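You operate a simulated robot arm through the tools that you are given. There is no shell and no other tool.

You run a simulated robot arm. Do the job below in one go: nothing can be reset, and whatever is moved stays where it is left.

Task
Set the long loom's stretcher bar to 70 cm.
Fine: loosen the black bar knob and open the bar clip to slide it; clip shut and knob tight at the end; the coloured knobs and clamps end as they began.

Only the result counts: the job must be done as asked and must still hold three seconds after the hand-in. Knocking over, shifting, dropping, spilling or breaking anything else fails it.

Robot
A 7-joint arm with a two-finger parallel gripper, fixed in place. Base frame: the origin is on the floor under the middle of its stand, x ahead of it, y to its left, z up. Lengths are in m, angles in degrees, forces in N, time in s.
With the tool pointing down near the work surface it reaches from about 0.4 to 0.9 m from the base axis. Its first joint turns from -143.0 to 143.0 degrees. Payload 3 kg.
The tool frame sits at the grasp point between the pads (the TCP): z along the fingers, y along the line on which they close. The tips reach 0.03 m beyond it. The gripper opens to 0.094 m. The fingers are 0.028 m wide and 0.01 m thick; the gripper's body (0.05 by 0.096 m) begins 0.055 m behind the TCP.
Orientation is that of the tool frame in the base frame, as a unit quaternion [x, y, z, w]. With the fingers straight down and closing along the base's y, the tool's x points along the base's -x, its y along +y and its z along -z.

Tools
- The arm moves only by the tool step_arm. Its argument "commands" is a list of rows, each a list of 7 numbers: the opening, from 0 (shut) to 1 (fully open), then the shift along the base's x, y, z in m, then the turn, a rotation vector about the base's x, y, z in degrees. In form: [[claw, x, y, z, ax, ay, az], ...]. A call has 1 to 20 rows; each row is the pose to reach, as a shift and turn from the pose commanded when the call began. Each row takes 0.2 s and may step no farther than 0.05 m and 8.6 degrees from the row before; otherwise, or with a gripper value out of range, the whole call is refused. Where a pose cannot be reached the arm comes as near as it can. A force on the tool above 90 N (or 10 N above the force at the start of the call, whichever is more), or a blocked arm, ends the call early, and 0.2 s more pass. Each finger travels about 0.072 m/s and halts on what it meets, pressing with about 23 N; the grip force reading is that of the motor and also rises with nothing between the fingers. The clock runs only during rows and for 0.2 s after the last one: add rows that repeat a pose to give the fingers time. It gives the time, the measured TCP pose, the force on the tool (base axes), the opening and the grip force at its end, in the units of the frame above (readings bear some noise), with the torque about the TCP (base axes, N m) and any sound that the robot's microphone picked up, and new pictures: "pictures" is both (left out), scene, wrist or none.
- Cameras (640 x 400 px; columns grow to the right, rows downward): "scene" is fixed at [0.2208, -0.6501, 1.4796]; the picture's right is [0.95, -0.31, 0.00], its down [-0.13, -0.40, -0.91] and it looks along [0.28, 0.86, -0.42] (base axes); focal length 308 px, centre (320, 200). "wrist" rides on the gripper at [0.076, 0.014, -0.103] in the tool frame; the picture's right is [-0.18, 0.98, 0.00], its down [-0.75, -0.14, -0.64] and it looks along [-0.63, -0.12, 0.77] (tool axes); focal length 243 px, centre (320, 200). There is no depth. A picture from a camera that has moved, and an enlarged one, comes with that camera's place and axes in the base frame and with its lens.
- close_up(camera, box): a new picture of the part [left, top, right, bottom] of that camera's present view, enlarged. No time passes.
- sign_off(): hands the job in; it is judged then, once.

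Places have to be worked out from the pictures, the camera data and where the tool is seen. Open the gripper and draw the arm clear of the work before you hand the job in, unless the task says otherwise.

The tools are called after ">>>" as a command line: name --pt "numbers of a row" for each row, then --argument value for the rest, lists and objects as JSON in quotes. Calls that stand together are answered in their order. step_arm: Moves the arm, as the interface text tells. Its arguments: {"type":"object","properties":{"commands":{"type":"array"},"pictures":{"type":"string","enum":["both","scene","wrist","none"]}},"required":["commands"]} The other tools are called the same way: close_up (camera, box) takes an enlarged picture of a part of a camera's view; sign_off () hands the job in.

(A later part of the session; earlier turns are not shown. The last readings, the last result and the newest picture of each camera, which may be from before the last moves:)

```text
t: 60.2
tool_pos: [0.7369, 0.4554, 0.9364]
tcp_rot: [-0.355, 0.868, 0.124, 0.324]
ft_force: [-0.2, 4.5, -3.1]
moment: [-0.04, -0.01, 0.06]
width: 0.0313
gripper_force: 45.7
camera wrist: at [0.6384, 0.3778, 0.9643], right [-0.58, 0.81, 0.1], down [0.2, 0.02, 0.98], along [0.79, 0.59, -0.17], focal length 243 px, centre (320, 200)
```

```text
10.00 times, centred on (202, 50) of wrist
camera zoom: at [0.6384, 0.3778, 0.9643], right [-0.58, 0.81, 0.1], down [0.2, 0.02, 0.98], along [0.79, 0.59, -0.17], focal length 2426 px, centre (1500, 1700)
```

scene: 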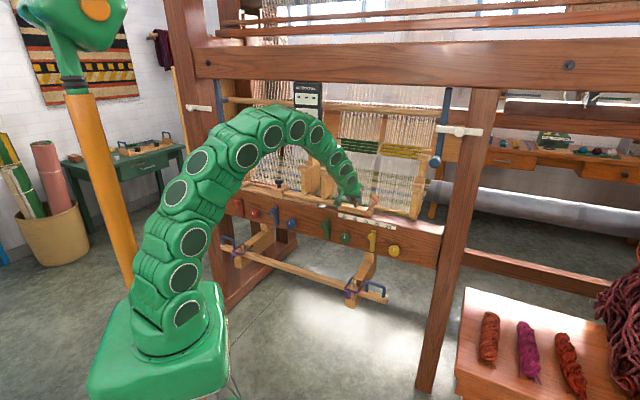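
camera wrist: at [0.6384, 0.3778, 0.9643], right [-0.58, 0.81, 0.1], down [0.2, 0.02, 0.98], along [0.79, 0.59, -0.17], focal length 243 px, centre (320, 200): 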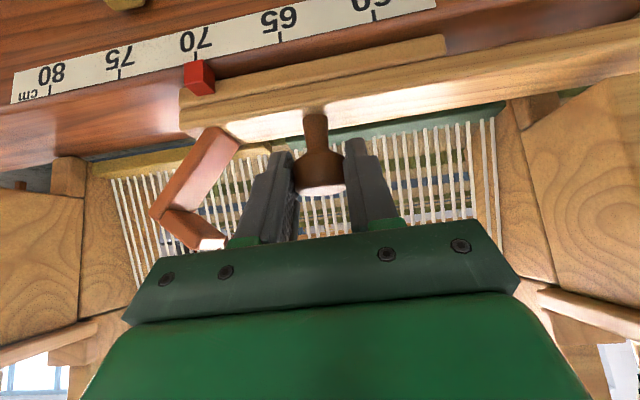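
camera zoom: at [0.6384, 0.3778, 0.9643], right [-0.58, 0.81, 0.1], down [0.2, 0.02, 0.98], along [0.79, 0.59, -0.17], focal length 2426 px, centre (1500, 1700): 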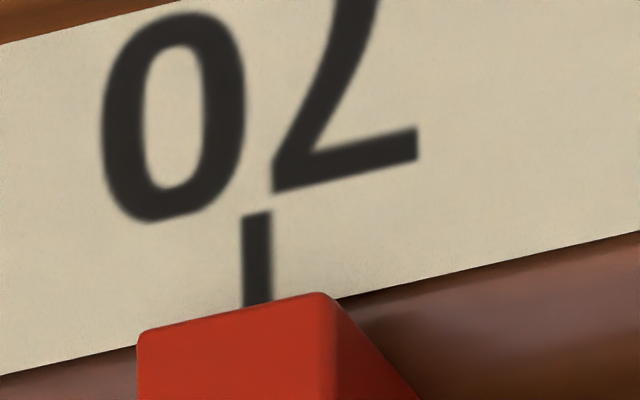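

That reads about 69.99 in both views. I'll release, lift, retreat and untilt so I can go tighten the black knob.

>>> step_arm --pt "0.4 0 0 0 0 0 0" --pt "0.5 0 0 0 0 0 0" --pt "0.5 0 0 0.02 0 0 0" --pt "0.5 0 0 0.045 0 0 0" --pt "0.5 0 0 0.07 0 0 0" --pt "0.5 -0.016 -0.016 0.08 0 0 0" --pt "0.5 -0.032 -0.032 0.09 -5.66 5.66 0" --pt "0.5 -0.048 -0.048 0.09 -11.3 11.3 0" --pt "0.5 -0.0636 -0.0636 0.09 -17 17 0" --pt "0.5 -0.0636 -0.0636 0.09 -22.6 22.6 0" --pt "0.5 -0.0636 -0.0636 0.09 -28.3 28.3 0" --pt "0.5 -0.0636 -0.0636 0.09 -28.3 28.3 0"

>>> close_up --camera "scene" --box '[350, 200, 390, 225]'

```text
t: 62.8
tool_pos: [0.674, 0.3914, 1.0261]
tcp_rot: [-0.382, 0.924, -0.009, 0.008]
ft_force: [-0.3, 0.2, -0.4]
moment: [-0.01, 0.02, 0.0]
width: 0.047
gripper_force: 0.1
camera wrist: at [0.6083, 0.3473, 1.1275], right [-0.56, 0.83, -0.02], down [0.62, 0.44, 0.65], along [0.55, 0.35, -0.76], focal length 243 px, centre (320, 200)
```

scene: 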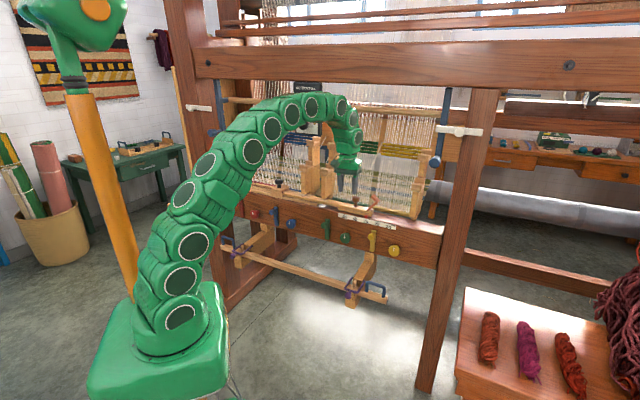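
wrist: 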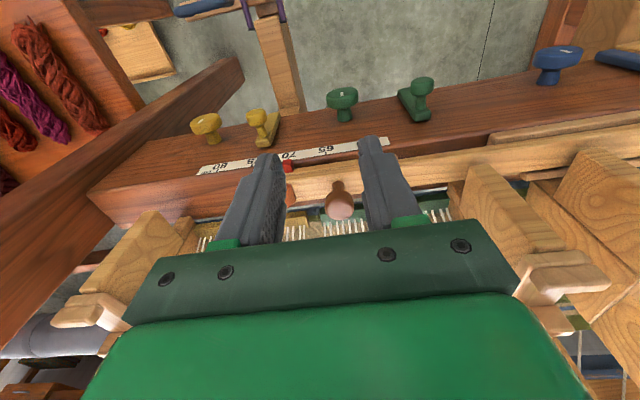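

```text
16.00 times, centred on (370, 212) of scene
camera zoom: at [0.2208, -0.6501, 1.4796], right [0.95, -0.31, 0.0], down [-0.13, -0.4, -0.91], along [0.28, 0.86, -0.42], focal length 4935 px, centre (-480, 0)
```

zoom: 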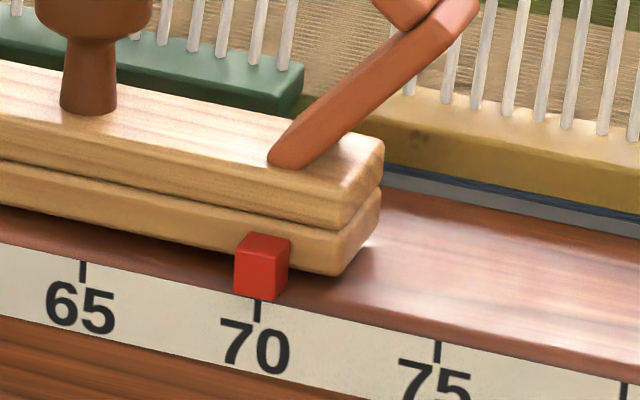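

The pointer is still on 70. I'll now travel left along the front to the black knob, turning the wrist to about yaw 97° so I can twist clockwise by 90°+.

>>> step_arm --pt "0.8 -0.0318 0.0318 0 0 0 7.5" --pt "0.8 -0.0636 0.0636 0 0 0 15" --pt "0.8 -0.0954 0.0954 0 0 0 22.5" --pt "0.8 -0.1272 0.1272 0 0 0 30" --pt "0.8 -0.159 0.159 0 0 0 37.5" --pt "0.8 -0.1908 0.1908 0 0 0 45" --pt "0.8 -0.2226 0.2226 0 0 0 52.5" --pt "0.8 -0.2544 0.2544 0 0 0 52.5" --pt "0.8 -0.2864 0.2864 0 0 0 52.5" --pt "0.8 -0.2503 0.3065 -0.015 0 0 52.5" --pt "0.8 -0.2142 0.3437 -0.03 0 0 52.5" --pt "0.8 -0.2142 0.3437 -0.03 0 0 52.5"

>>> close_up --camera "wrist" --box '[220, 90, 420, 215]'

```text
refused: row 11 steps farther than a row can; nothing moved
```

```text
3.20 times, centred on (320, 152) of wrist
camera zoom: at [0.6083, 0.3473, 1.1275], right [-0.56, 0.83, -0.02], down [0.62, 0.44, 0.65], along [0.55, 0.35, -0.76], focal length 776 px, centre (320, 352)
```

zoom: 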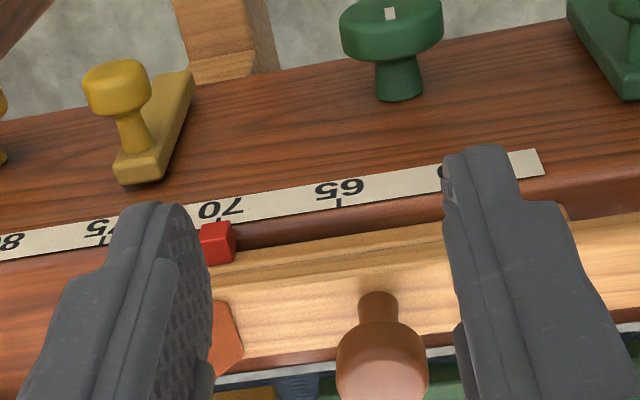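

One row stepped too far, so nothing moved. I'll split the last segment into smaller steps.

>>> step_arm --pt "0.8 -0.0318 0.0318 0 0 0 7.5" --pt "0.8 -0.0636 0.0636 0 0 0 15" --pt "0.8 -0.0954 0.0954 0 0 0 22.5" --pt "0.8 -0.1272 0.1272 0 0 0 30" --pt "0.8 -0.159 0.159 0 0 0 37.5" --pt "0.8 -0.1908 0.1908 0 0 0 45" --pt "0.8 -0.2226 0.2226 0 0 0 52.5" --pt "0.8 -0.2544 0.2544 0 0 0 52.5" --pt "0.8 -0.2864 0.2864 0 0 0 52.5" --pt "0.8 -0.262 0.306 -0.01 0 0 52.5" --pt "0.8 -0.238 0.325 -0.02 0 0 52.5" --pt "0.8 -0.2142 0.3437 -0.03 0 0 52.5" --pt "0.8 -0.2142 0.3437 -0.03 0 0 52.5"

>>> close_up --camera "wrist" --box '[220, 90, 420, 215]'

```text
t: 64.4
tool_pos: [0.5734, 0.4938, 1.0183]
tcp_rot: [-0.658, 0.753, -0.008, -0.007]
ft_force: [0.3, 0.1, -0.2]
moment: [0.02, -0.03, -0.01]
width: 0.0754
gripper_force: 0.2
stopped in row 7: the arm was blocked; the commanded pose is now the measured one
camera wrist: at [0.55, 0.4218, 1.1226], right [-0.95, 0.31, -0.01], down [0.24, 0.74, 0.63], along [0.2, 0.59, -0.78], focal length 243 px, centre (320, 200)
```

scene: 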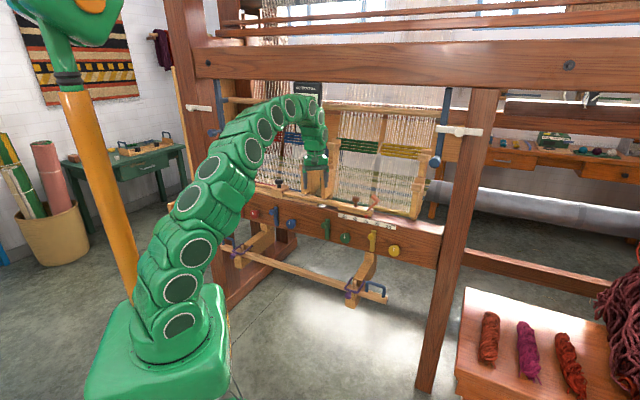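
wrist: 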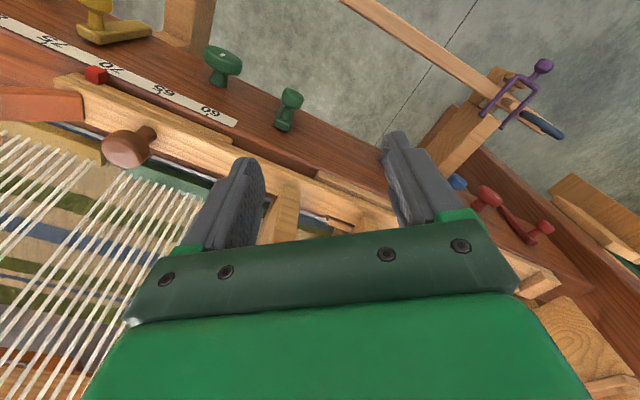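

```text
3.20 times, centred on (320, 152) of wrist
camera zoom: at [0.55, 0.4218, 1.1226], right [-0.95, 0.31, -0.01], down [0.24, 0.74, 0.63], along [0.2, 0.59, -0.78], focal length 776 px, centre (320, 352)
```

zoom: 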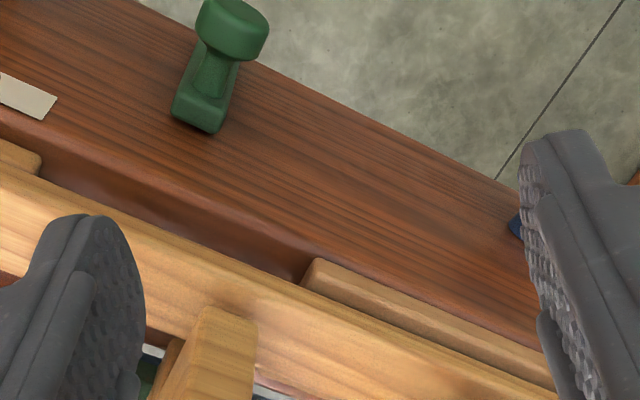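

The arm reported "blocked" with no force at the tool, so a link rather than the hand met something. I'll inspect the left side of the scene before moving again.

>>> close_up --camera "scene" --box '[0, 0, 320, 400]'

>>> close_up --camera "scene" --box '[0, 200, 320, 400]'

>>> close_up --camera "scene" --box '[190, 80, 380, 200]'

```text
1.00 times, centred on (160, 200) of scene (not enlarged: the box is as wide or as high as the picture)
camera zoom: at [0.2208, -0.6501, 1.4796], right [0.95, -0.31, 0.0], down [-0.13, -0.4, -0.91], along [0.28, 0.86, -0.42], focal length 308 px, centre (480, 200)
```

zoom: 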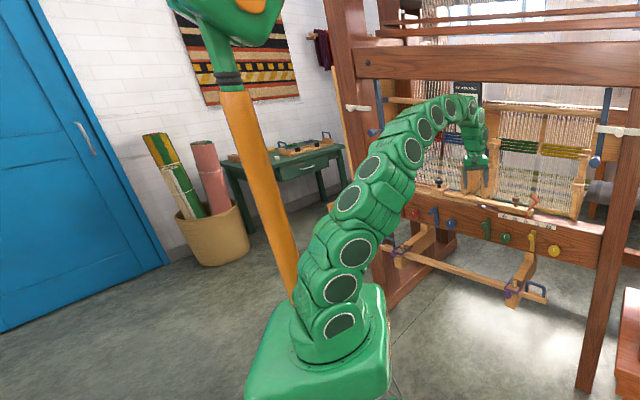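

```text
2.00 times, centred on (160, 300) of scene
camera zoom: at [0.2208, -0.6501, 1.4796], right [0.95, -0.31, 0.0], down [-0.13, -0.4, -0.91], along [0.28, 0.86, -0.42], focal length 617 px, centre (640, 0)
```

zoom: 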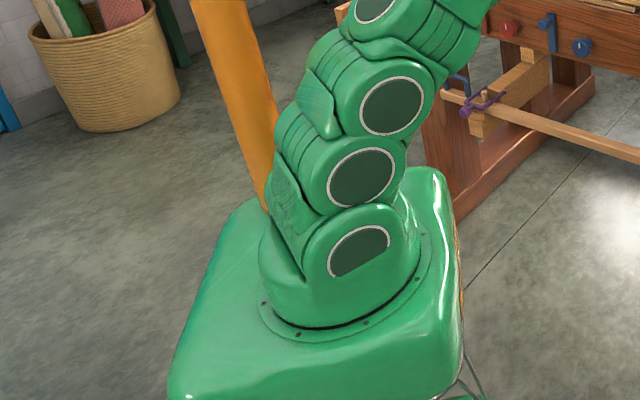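

```text
3.33 times, centred on (285, 140) of scene
camera zoom: at [0.2208, -0.6501, 1.4796], right [0.95, -0.31, 0.0], down [-0.13, -0.4, -0.91], along [0.28, 0.86, -0.42], focal length 1028 px, centre (437, 400)
```

zoom: 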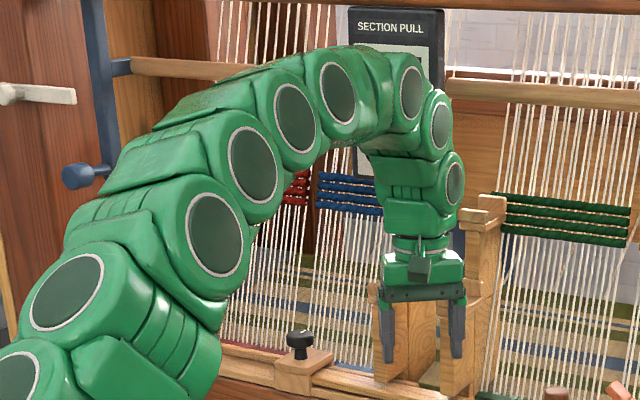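

I'll get a baseline zoom of the mast and pole on the left so I can tell whether it belongs to the robot or was touched.

>>> close_up --camera "scene" --box '[0, 0, 160, 100]'

>>> close_up --camera "scene" --box '[80, 220, 240, 320]'

```text
4.00 times, centred on (80, 50) of scene
camera zoom: at [0.2208, -0.6501, 1.4796], right [0.95, -0.31, 0.0], down [-0.13, -0.4, -0.91], along [0.28, 0.86, -0.42], focal length 1234 px, centre (1280, 800)
```

zoom: 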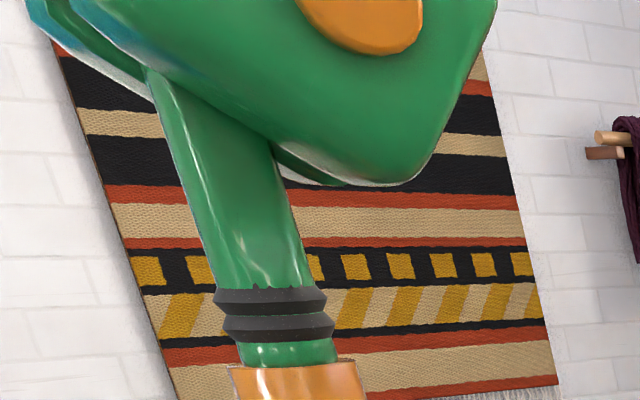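

```text
4.00 times, centred on (160, 270) of scene
camera zoom: at [0.2208, -0.6501, 1.4796], right [0.95, -0.31, 0.0], down [-0.13, -0.4, -0.91], along [0.28, 0.86, -0.42], focal length 1234 px, centre (960, -80)
```

zoom: 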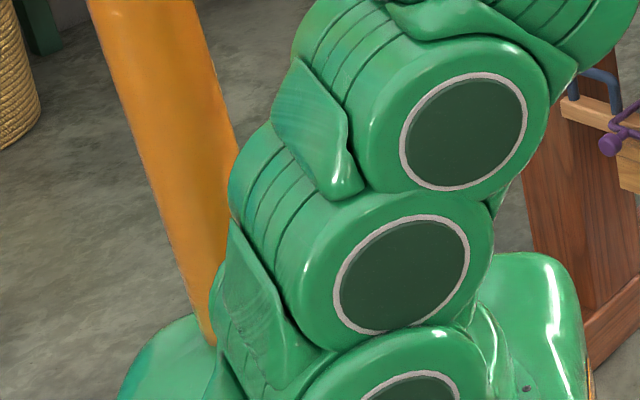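

The mast is mounted on the robot's own stand and shifted slightly, so an arm link most likely leaned on it when wrist turn and leftward travel were combined. I'll back off a bit, return the yaw to 45° (the orientation that worked on the first leftward trip), and check the mast.

>>> step_arm --pt "0.8 0.01 -0.01 0.003 0 0 -7.4" --pt "0.8 0.02 -0.02 0.006 0 0 -14.9" --pt "0.8 0.03 -0.03 0.008 0 0 -22.3" --pt "0.8 0.03 -0.03 0.008 0 0 -29.8" --pt "0.8 0.03 -0.03 0.008 0 0 -37.3" --pt "0.8 0.03 -0.03 0.008 0 0 -37.3"

>>> close_up --camera "scene" --box '[0, 0, 160, 100]'

>>> close_up --camera "scene" --box '[80, 220, 240, 320]'

```text
t: 65.8
tool_pos: [0.5704, 0.4914, 1.0205]
tcp_rot: [-0.403, 0.915, -0.012, -0.016]
ft_force: [-0.2, 0.2, -0.8]
moment: [0.01, 0.02, 0.0]
width: 0.075
gripper_force: 0.0
camera wrist: at [0.5115, 0.4474, 1.1257], right [-0.6, 0.8, -0.02], down [0.62, 0.48, 0.61], along [0.5, 0.36, -0.79], focal length 243 px, centre (320, 200)
```

scene: 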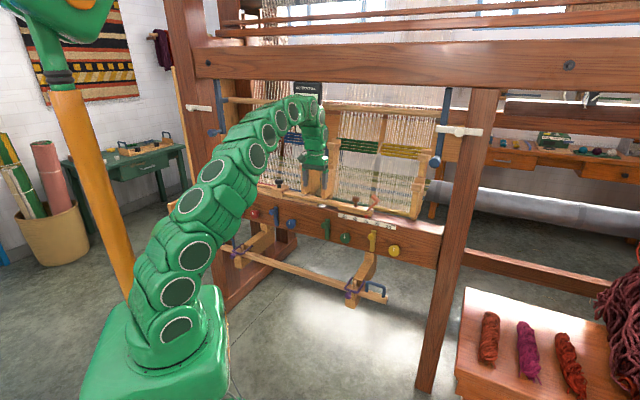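
wrist: 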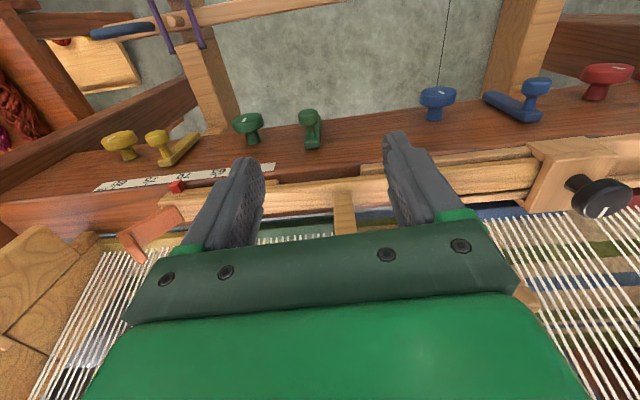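

```text
4.00 times, centred on (80, 50) of scene
camera zoom: at [0.2208, -0.6501, 1.4796], right [0.95, -0.31, 0.0], down [-0.13, -0.4, -0.91], along [0.28, 0.86, -0.42], focal length 1234 px, centre (1280, 800)
```

zoom: 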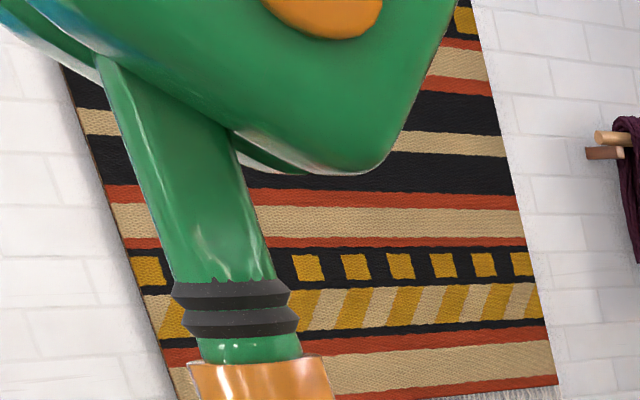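

```text
4.00 times, centred on (160, 270) of scene
camera zoom: at [0.2208, -0.6501, 1.4796], right [0.95, -0.31, 0.0], down [-0.13, -0.4, -0.91], along [0.28, 0.86, -0.42], focal length 1234 px, centre (960, -80)
```

zoom: 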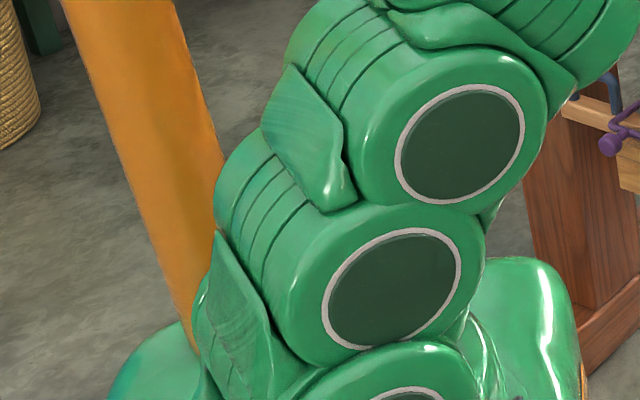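

The TCP barely moved though I commanded it right, and the stand with its mast appears to be shifting in the picture. I need to understand this before anything else, so I'll compare the base at the same zoom as before.

>>> close_up --camera "scene" --box '[0, 200, 320, 400]'

>>> close_up --camera "scene" --box '[190, 80, 380, 200]'

>>> step_arm --pt "0.8 0 0 0 0 0 0" --pt "0.8 0 0 0 0 0 0"

>>> close_up --camera "scene" --box '[0, 200, 320, 400]'

```text
2.00 times, centred on (160, 300) of scene
camera zoom: at [0.2208, -0.6501, 1.4796], right [0.95, -0.31, 0.0], down [-0.13, -0.4, -0.91], along [0.28, 0.86, -0.42], focal length 617 px, centre (640, 0)
```

zoom: 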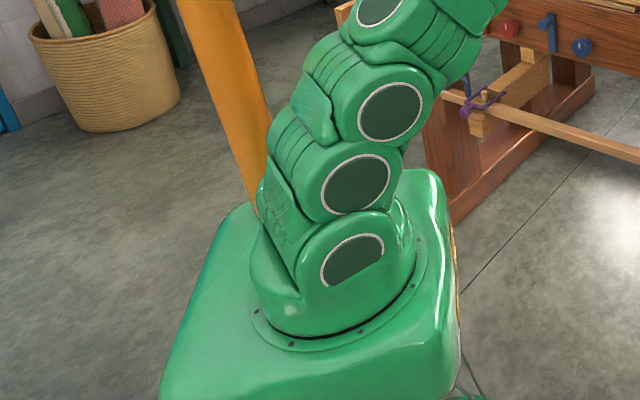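

```text
3.33 times, centred on (285, 140) of scene
camera zoom: at [0.2208, -0.6501, 1.4796], right [0.95, -0.31, 0.0], down [-0.13, -0.4, -0.91], along [0.28, 0.86, -0.42], focal length 1028 px, centre (437, 400)
```

zoom: 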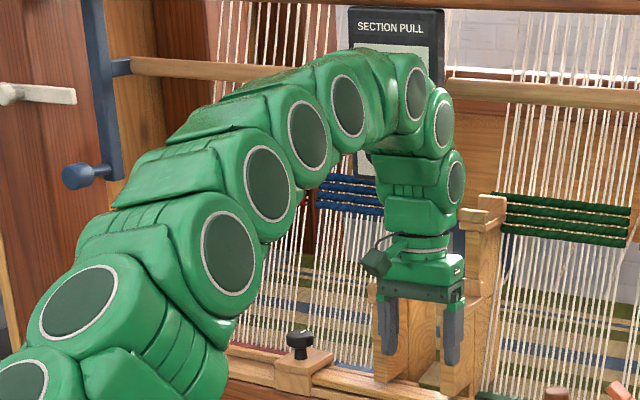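

```text
t: 66.4
tool_pos: [0.5695, 0.492, 1.0219]
tcp_rot: [-0.402, 0.916, -0.013, -0.015]
ft_force: [0.8, 1.0, -0.1]
moment: [-0.02, -0.02, 0.01]
width: 0.0753
gripper_force: 0.0
camera wrist: at [0.5115, 0.4474, 1.1262], right [-0.6, 0.8, -0.02], down [0.62, 0.48, 0.61], along [0.5, 0.36, -0.79], focal length 243 px, centre (320, 200)
```

scene: 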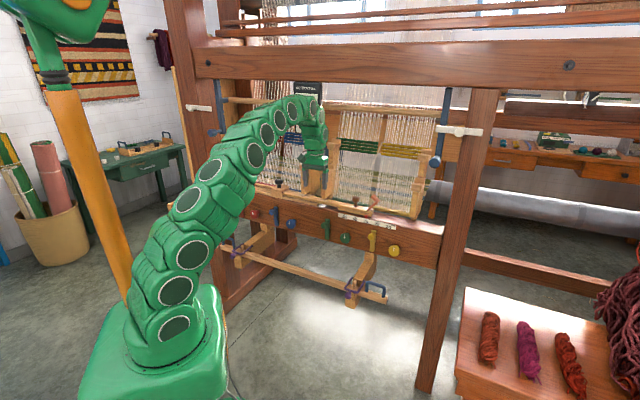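
wrist: 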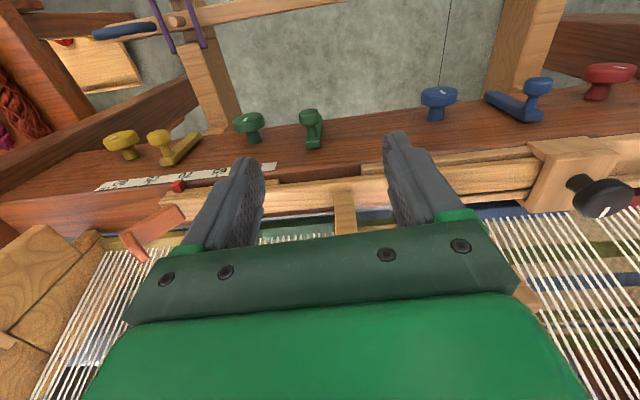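

```text
2.00 times, centred on (160, 300) of scene
camera zoom: at [0.2208, -0.6501, 1.4796], right [0.95, -0.31, 0.0], down [-0.13, -0.4, -0.91], along [0.28, 0.86, -0.42], focal length 617 px, centre (640, 0)
```

zoom: 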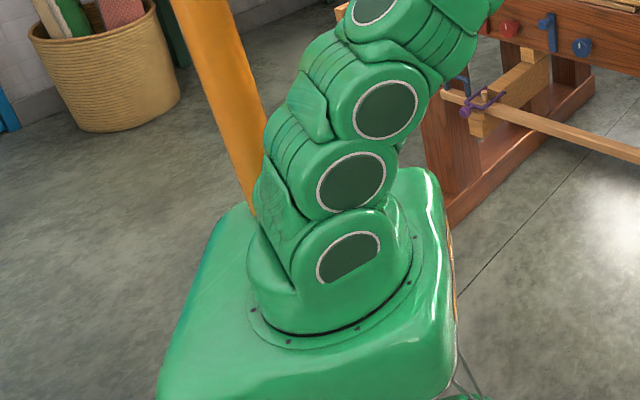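

The offsets fit the robot's stand having been pushed (about +2.4° and 1.5 cm): an upper link probably caught the hanging "SECTION PULL" meter, because I passed 3 cm closer than on the first trip. I'll retreat straight away from the loom in small steps and see if the TCP follows and the base stays put.

>>> step_arm --pt "0.8 -0.008 -0.008 0 0 0 0" --pt "0.8 -0.016 -0.016 0 0 0 0" --pt "0.8 -0.024 -0.024 0 0 0 0" --pt "0.8 -0.024 -0.024 0 0 0 0"

>>> close_up --camera "scene" --box '[0, 200, 320, 400]'

>>> close_up --camera "scene" --box '[190, 80, 380, 200]'

```text
t: 67.4
tool_pos: [0.5645, 0.4697, 1.0217]
tcp_rot: [-0.399, 0.917, -0.008, -0.006]
ft_force: [0.4, 0.0, 0.0]
moment: [-0.01, 0.0, 0.0]
width: 0.0751
gripper_force: 0.0
camera wrist: at [0.5038, 0.425, 1.1252], right [-0.59, 0.8, -0.01], down [0.62, 0.47, 0.63], along [0.51, 0.37, -0.78], focal length 243 px, centre (320, 200)
```

scene: 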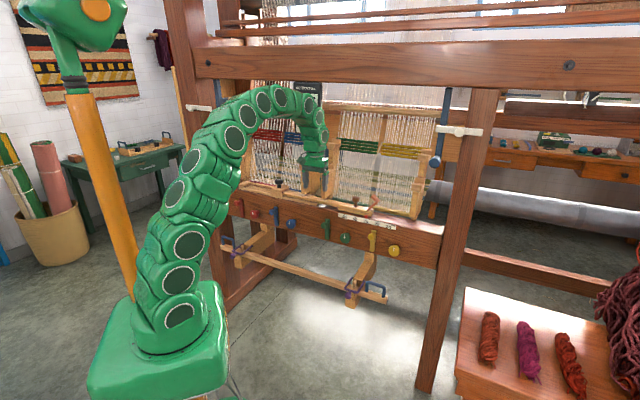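
wrist: 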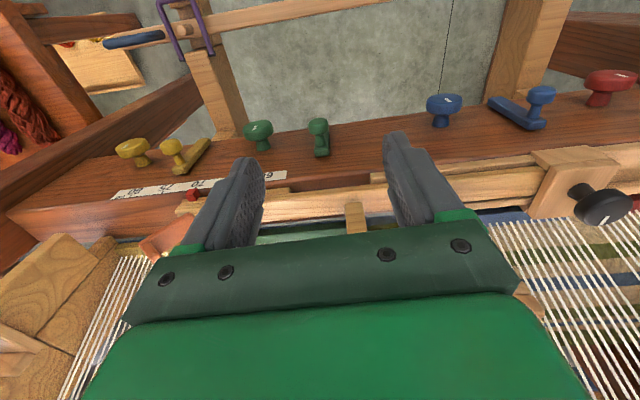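

```text
2.00 times, centred on (160, 300) of scene
camera zoom: at [0.2208, -0.6501, 1.4796], right [0.95, -0.31, 0.0], down [-0.13, -0.4, -0.91], along [0.28, 0.86, -0.42], focal length 617 px, centre (640, 0)
```

zoom: 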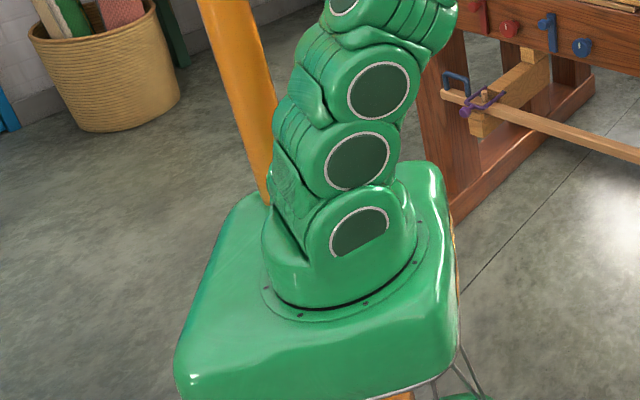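

```text
3.33 times, centred on (285, 140) of scene
camera zoom: at [0.2208, -0.6501, 1.4796], right [0.95, -0.31, 0.0], down [-0.13, -0.4, -0.91], along [0.28, 0.86, -0.42], focal length 1028 px, centre (437, 400)
```

zoom: 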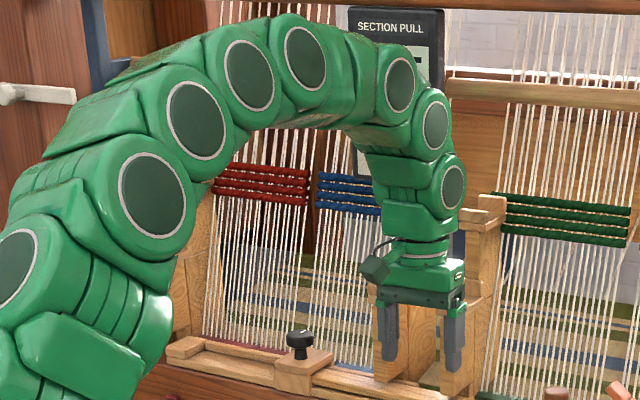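

The stand and mast have largely settled back, so they had been tipping under an arm contact. I'll keep retreating 6 cm from the loom to be fully clear and re-check commanded versus measured pose.

>>> step_arm --pt "0.8 -0.014 -0.014 0 0 0 0" --pt "0.8 -0.028 -0.028 0 0 0 0" --pt "0.8 -0.042 -0.042 0 0 0 0" --pt "0.8 -0.042 -0.042 0 0 0 0" --pt "0.8 -0.042 -0.042 0 0 0 0"

>>> close_up --camera "scene" --box '[0, 200, 320, 400]'

>>> close_up --camera "scene" --box '[190, 80, 380, 200]'

```text
t: 68.6
tool_pos: [0.5202, 0.4285, 1.0203]
tcp_rot: [-0.399, 0.917, -0.011, -0.009]
ft_force: [-0.6, 0.4, -0.1]
moment: [0.0, 0.01, 0.0]
width: 0.0754
gripper_force: 0.1
camera wrist: at [0.4606, 0.384, 1.1238], right [-0.6, 0.8, -0.02], down [0.62, 0.47, 0.63], along [0.51, 0.36, -0.78], focal length 243 px, centre (320, 200)
```

scene: 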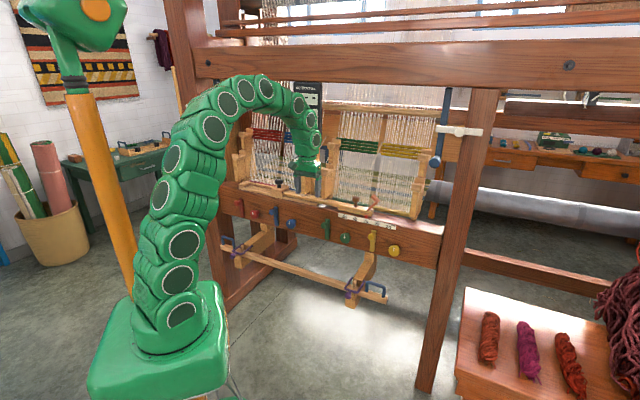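
wrist: 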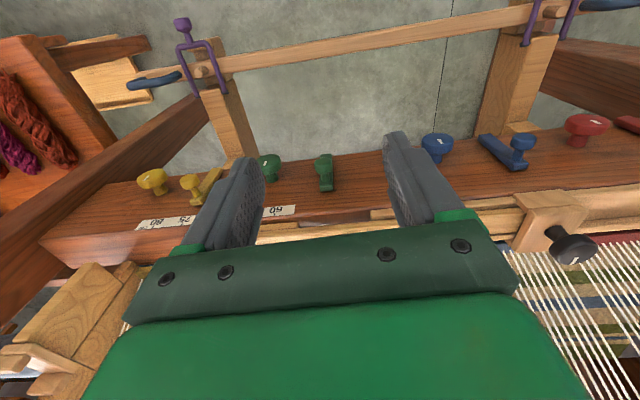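

```text
2.00 times, centred on (160, 300) of scene
camera zoom: at [0.2208, -0.6501, 1.4796], right [0.95, -0.31, 0.0], down [-0.13, -0.4, -0.91], along [0.28, 0.86, -0.42], focal length 617 px, centre (640, 0)
```

zoom: 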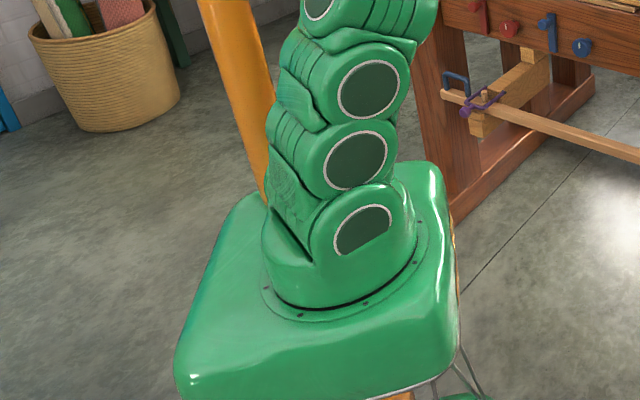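

```text
3.33 times, centred on (285, 140) of scene
camera zoom: at [0.2208, -0.6501, 1.4796], right [0.95, -0.31, 0.0], down [-0.13, -0.4, -0.91], along [0.28, 0.86, -0.42], focal length 1028 px, centre (437, 400)
```

zoom: 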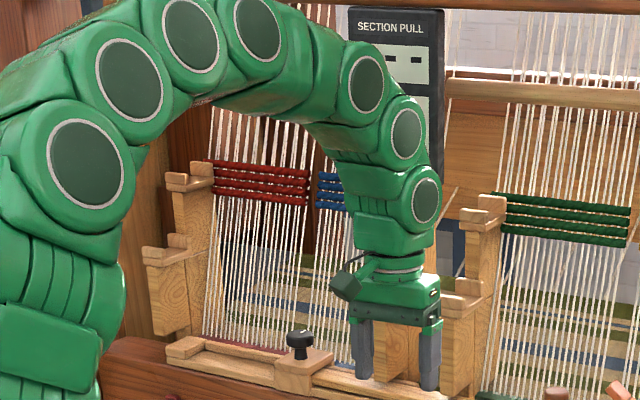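

The base is stable now and the measured pose still matches the loom (the yellow knob projects where expected), so I'll rely on measured positions. I'll travel left well back at b≈0.67 with yaw unchanged.

>>> step_arm --pt "0.8 -0.0318 0.0318 0 0 0 0" --pt "0.8 -0.0636 0.0636 0 0 0 0" --pt "0.8 -0.0954 0.0954 0 0 0 0" --pt "0.8 -0.1272 0.1272 0 0 0 0" --pt "0.8 -0.159 0.159 0 0 0 0" --pt "0.8 -0.1909 0.1909 0 0 0 0" --pt "0.8 -0.1909 0.1909 0 0 0 0"

>>> close_up --camera "scene" --box '[190, 80, 380, 200]'

>>> close_up --camera "scene" --box '[0, 200, 320, 400]'

```text
t: 70.2
tool_pos: [0.3317, 0.6189, 1.0185]
tcp_rot: [-0.399, 0.917, -0.01, -0.009]
ft_force: [0.7, 1.1, 0.1]
moment: [0.01, -0.01, -0.01]
width: 0.0752
gripper_force: 0.0
camera wrist: at [0.2714, 0.5749, 1.1231], right [-0.6, 0.8, -0.02], down [0.62, 0.47, 0.63], along [0.51, 0.36, -0.78], focal length 243 px, centre (320, 200)
```

scene: 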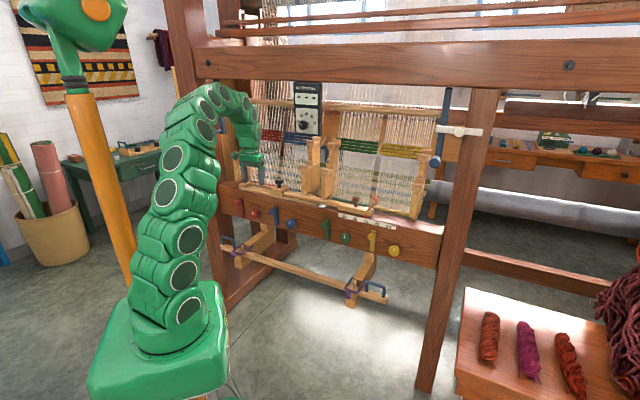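
wrist: 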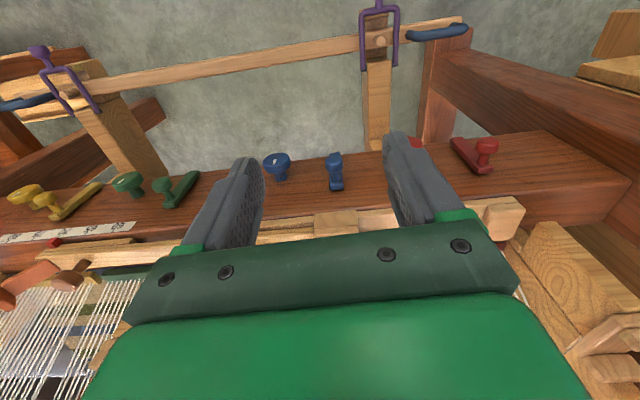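

```text
3.33 times, centred on (285, 140) of scene
camera zoom: at [0.2208, -0.6501, 1.4796], right [0.95, -0.31, 0.0], down [-0.13, -0.4, -0.91], along [0.28, 0.86, -0.42], focal length 1028 px, centre (437, 400)
```

zoom: 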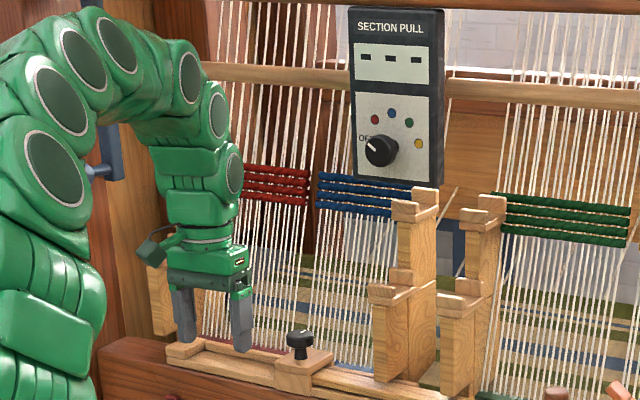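

```text
2.00 times, centred on (160, 300) of scene
camera zoom: at [0.2208, -0.6501, 1.4796], right [0.95, -0.31, 0.0], down [-0.13, -0.4, -0.91], along [0.28, 0.86, -0.42], focal length 617 px, centre (640, 0)
```

zoom: 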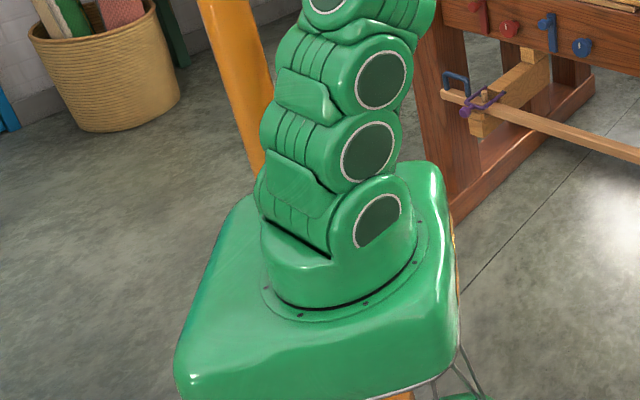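

The meter is intact with its dial still on OFF, and the left move tracked properly. I'll remove the small tilt error and move forward to b≈0.76, the pose that worked before.

>>> step_arm --pt "0.8 0.022 0.022 0 1.46 -0.49 0" --pt "0.8 0.044 0.044 0 1.46 -0.49 0" --pt "0.8 0.062 0.062 0.015 1.46 -0.49 0" --pt "0.8 0.062 0.062 0.015 1.46 -0.49 0" --pictures "none"

>>> step_arm --pt "0.8 0 0 0 0 0 7.5" --pt "0.8 0 0 0 0 0 15" --pt "0.8 0 0 0 0 0 22.5" --pt "0.8 0 0 0 0 0 30" --pt "0.8 0 0 0 0 0 37.5" --pt "0.8 0 0 0 0 0 45" --pt "0.8 0 0 0 0 0 52.5" --pt "0.8 0 0 0 0 0 52.5"

>>> close_up --camera "wrist" --box '[220, 90, 420, 215]'

>>> close_up --camera "scene" --box '[190, 80, 380, 200]'

```text
t: 71.2
tool_pos: [0.3935, 0.6816, 1.0346]
tcp_rot: [-0.399, 0.917, 0.001, 0.001]
ft_force: [-1.2, -0.4, 0.7]
moment: [0.0, 0.02, 0.0]
width: 0.0754
gripper_force: 0.1
```

```text
t: 73.0
tool_pos: [0.3928, 0.6811, 1.034]
tcp_rot: [0.764, -0.645, 0.0, 0.0]
ft_force: [-0.6, -0.2, -1.3]
moment: [-0.01, 0.03, 0.04]
width: 0.0754
gripper_force: 0.1
camera wrist: at [0.3926, 0.6025, 1.1367], right [-1.0, 0.02, 0.0], down [0.01, 0.77, 0.64], along [0.01, 0.64, -0.77], focal length 243 px, centre (320, 200)
```

scene: 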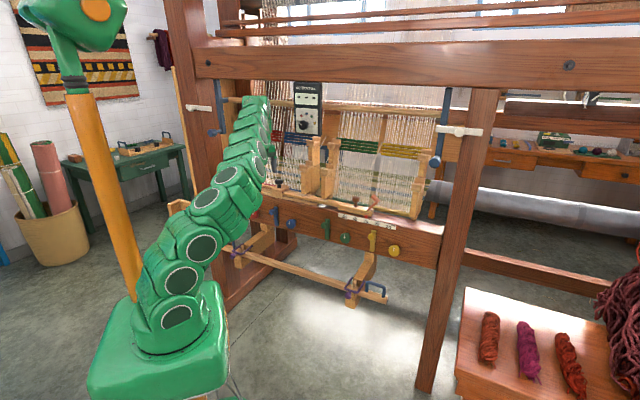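
wrist: 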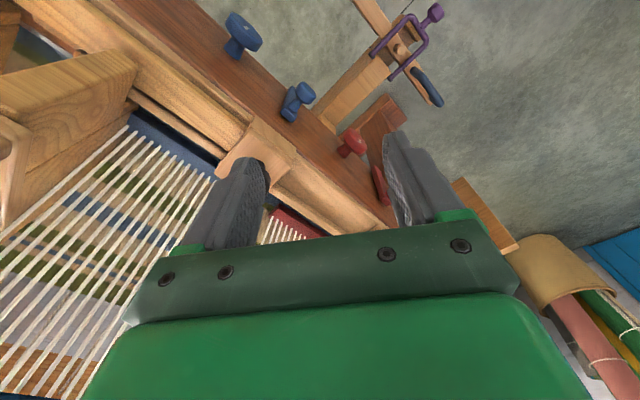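

```text
3.20 times, centred on (320, 152) of wrist
camera zoom: at [0.3926, 0.6025, 1.1367], right [-1.0, 0.02, 0.0], down [0.01, 0.77, 0.64], along [0.01, 0.64, -0.77], focal length 776 px, centre (320, 352)
```

zoom: 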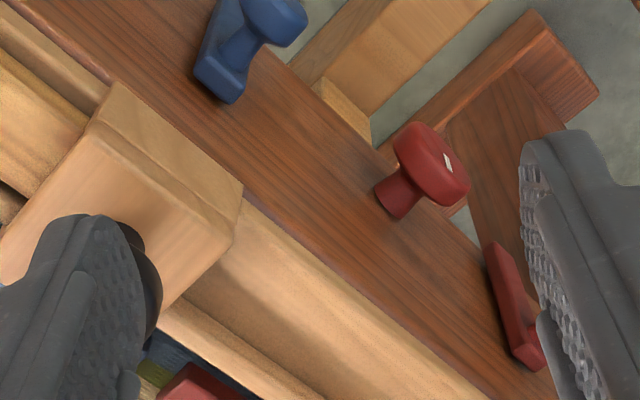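

```text
3.33 times, centred on (285, 140) of scene
camera zoom: at [0.2208, -0.6501, 1.4796], right [0.95, -0.31, 0.0], down [-0.13, -0.4, -0.91], along [0.28, 0.86, -0.42], focal length 1028 px, centre (437, 400)
```

zoom: 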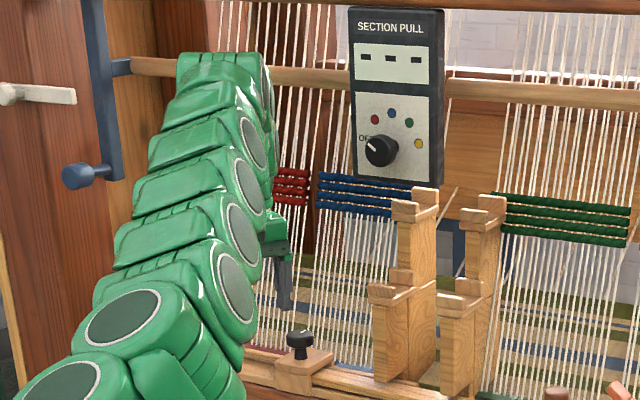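

Yaw is now about 100° and the pose is stable. I'll move in above the black knob.

>>> step_arm --pt "0.8 0.022 0.018 -0.013 0 0 0" --pt "0.8 0.045 0.036 -0.027 0 0 0" --pt "0.8 0.067 0.054 -0.04 0 0 0" --pt "0.8 0.067 0.054 -0.055 0 0 0" --pt "0.8 0.067 0.054 -0.055 0 0 0"

>>> close_up --camera "wrist" --box '[220, 110, 420, 235]'

>>> close_up --camera "scene" --box '[240, 140, 320, 190]'

```text
t: 74.2
tool_pos: [0.4585, 0.735, 0.9801]
tcp_rot: [0.764, -0.645, 0.001, 0.0]
ft_force: [-0.4, -0.2, -0.9]
moment: [0.02, 0.01, 0.02]
width: 0.075
gripper_force: 0.1
camera wrist: at [0.4589, 0.6566, 1.0824], right [-1.0, 0.02, 0.0], down [0.01, 0.77, 0.64], along [0.01, 0.64, -0.77], focal length 243 px, centre (320, 200)
```

scene: 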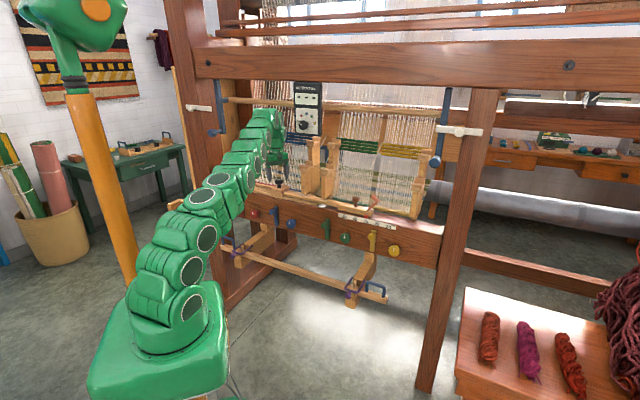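
wrist: 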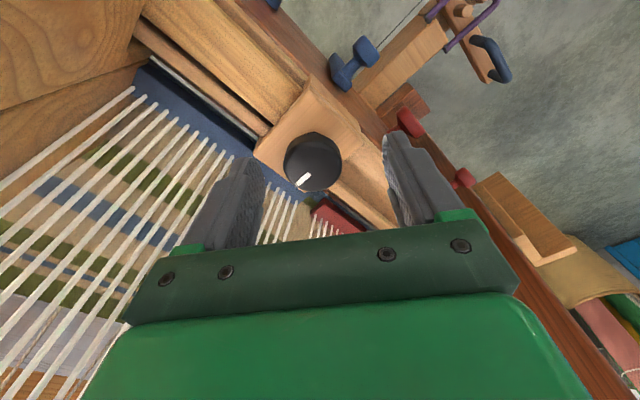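

```text
3.20 times, centred on (320, 172) of wrist
camera zoom: at [0.4589, 0.6566, 1.0824], right [-1.0, 0.02, 0.0], down [0.01, 0.77, 0.64], along [0.01, 0.64, -0.77], focal length 776 px, centre (320, 288)
```

zoom: 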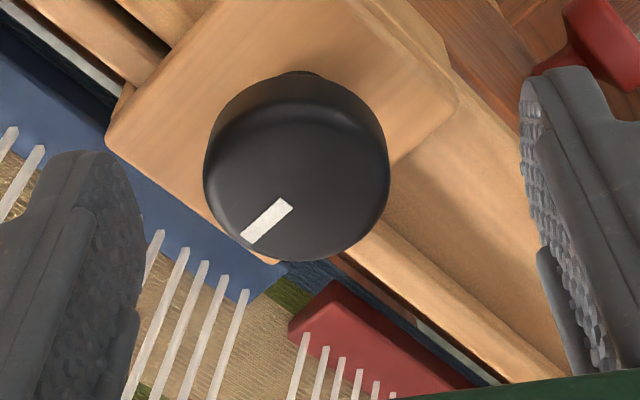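

```text
8.00 times, centred on (280, 165) of scene
camera zoom: at [0.2208, -0.6501, 1.4796], right [0.95, -0.31, 0.0], down [-0.13, -0.4, -0.91], along [0.28, 0.86, -0.42], focal length 2468 px, centre (640, 480)
```

zoom: 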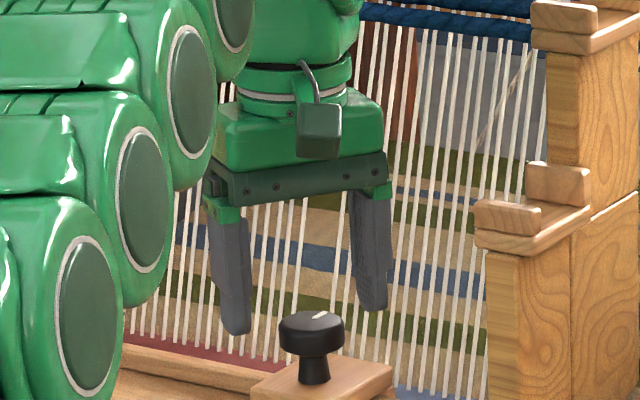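

The knob's mark points away from me (+n, loose position), with its centre near (0.4645, 0.743). I'll descend around it.

>>> step_arm --pt "0.8 0.003 0.004 -0.014 0 0 0" --pt "0.8 0.0055 0.0085 -0.028 0 0 0" --pt "0.8 0.0055 0.0085 -0.039 0 0 0" --pt "0.8 0.0055 0.0085 -0.039 0 0 0" --pictures "wrist"

>>> close_up --camera "wrist" --box '[220, 110, 420, 235]'

```text
t: 75.2
tool_pos: [0.4644, 0.7444, 0.9407]
tcp_rot: [0.763, -0.646, 0.0, -0.001]
ft_force: [0.6, -0.6, 0.4]
moment: [0.0, 0.01, -0.01]
width: 0.0753
gripper_force: 0.1
camera wrist: at [0.4648, 0.6653, 1.0424], right [-1.0, 0.02, 0.0], down [0.01, 0.77, 0.64], along [0.01, 0.64, -0.77], focal length 243 px, centre (320, 200)
```

wrist: 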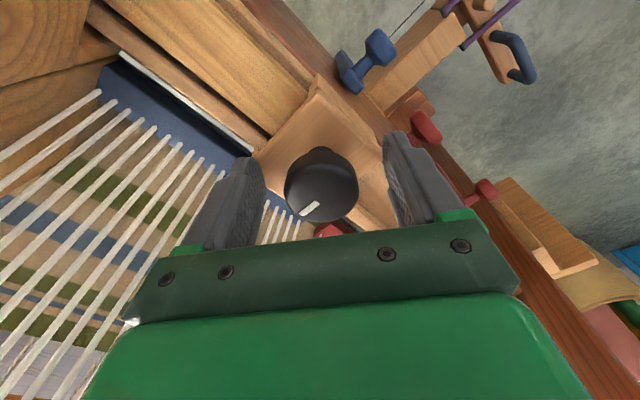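

```text
3.20 times, centred on (320, 172) of wrist
camera zoom: at [0.4648, 0.6653, 1.0424], right [-1.0, 0.02, 0.0], down [0.01, 0.77, 0.64], along [0.01, 0.64, -0.77], focal length 776 px, centre (320, 288)
```

zoom: 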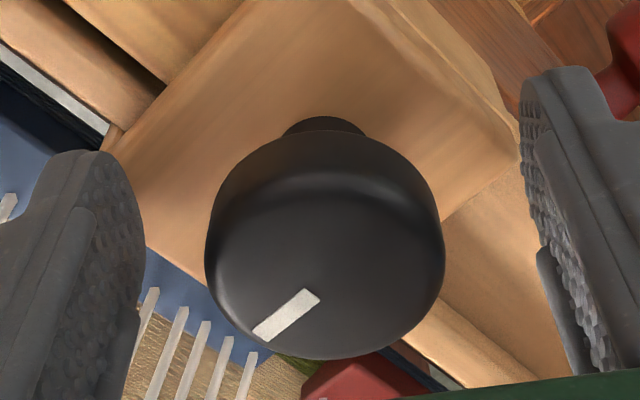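

The knob is centred between the fingers. I'll close on it.

>>> step_arm --pt "0.5 0 0 0 0 0 0" --pt "0.3 0 0 0 0 0 0" --pt "0.2 0 0 0 0 0 0" --pt "0.2 0 0 0 0 0 0" --pictures "none"

```text
t: 76.2
tool_pos: [0.4634, 0.7435, 0.9404]
tcp_rot: [0.764, -0.645, 0.0, 0.0]
ft_force: [-4.4, -4.0, -1.1]
moment: [-0.05, -0.02, 0.0]
width: 0.0394
gripper_force: 44.5
```

Gripped with low side load. I'll turn clockwise 75° and check torque and mark.

>>> step_arm --pt "0.2 0 0 0 0 0 -7.5" --pt "0.2 0 0 0 0 0 -15" --pt "0.2 0 0 0 0 0 -22.5" --pt "0.2 0 0 0 0 0 -30" --pt "0.2 0 0 0 0 0 -37.5" --pt "0.2 0 0 0 0 0 -45" --pt "0.2 0 0 0 0 0 -52.5" --pt "0.2 0 0 0 0 0 -60" --pt "0.2 0 0 0 0 0 -67.5" --pt "0.2 0 0 0 0 0 -75" --pt "0.2 0 0 0 0 0 -75"

>>> close_up --camera "wrist" --box '[220, 110, 420, 235]'

```text
t: 78.6
tool_pos: [0.4631, 0.7459, 0.9403]
tcp_rot: [-0.214, 0.977, 0.002, 0.001]
ft_force: [-31.8, 33.3, -20.3]
moment: [-0.04, -0.05, 0.03]
width: 0.0394
gripper_force: 45.1
camera wrist: at [0.3894, 0.7258, 1.0426], right [-0.24, 0.97, 0.0], down [0.74, 0.19, 0.64], along [0.62, 0.16, -0.77], focal length 243 px, centre (320, 200)
```

scene: 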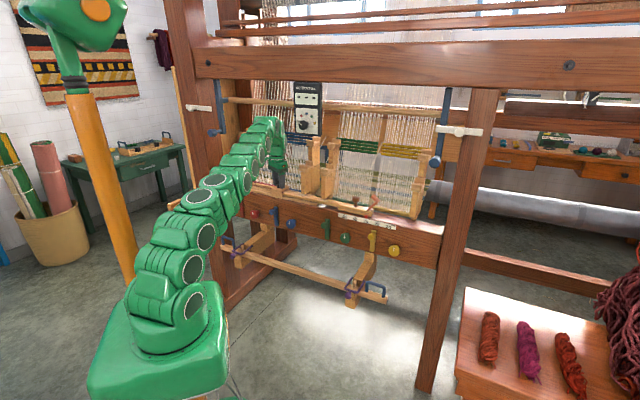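
wrist: 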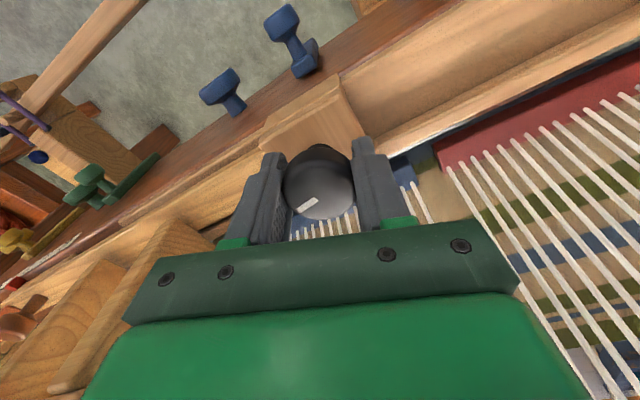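

```text
3.20 times, centred on (320, 172) of wrist
camera zoom: at [0.3894, 0.7258, 1.0426], right [-0.24, 0.97, 0.0], down [0.74, 0.19, 0.64], along [0.62, 0.16, -0.77], focal length 776 px, centre (320, 288)
```

zoom: 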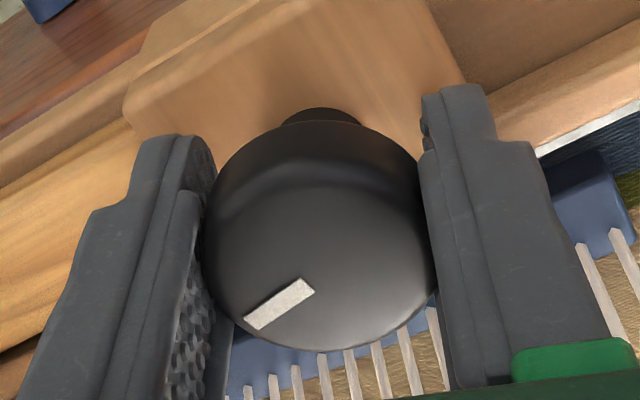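

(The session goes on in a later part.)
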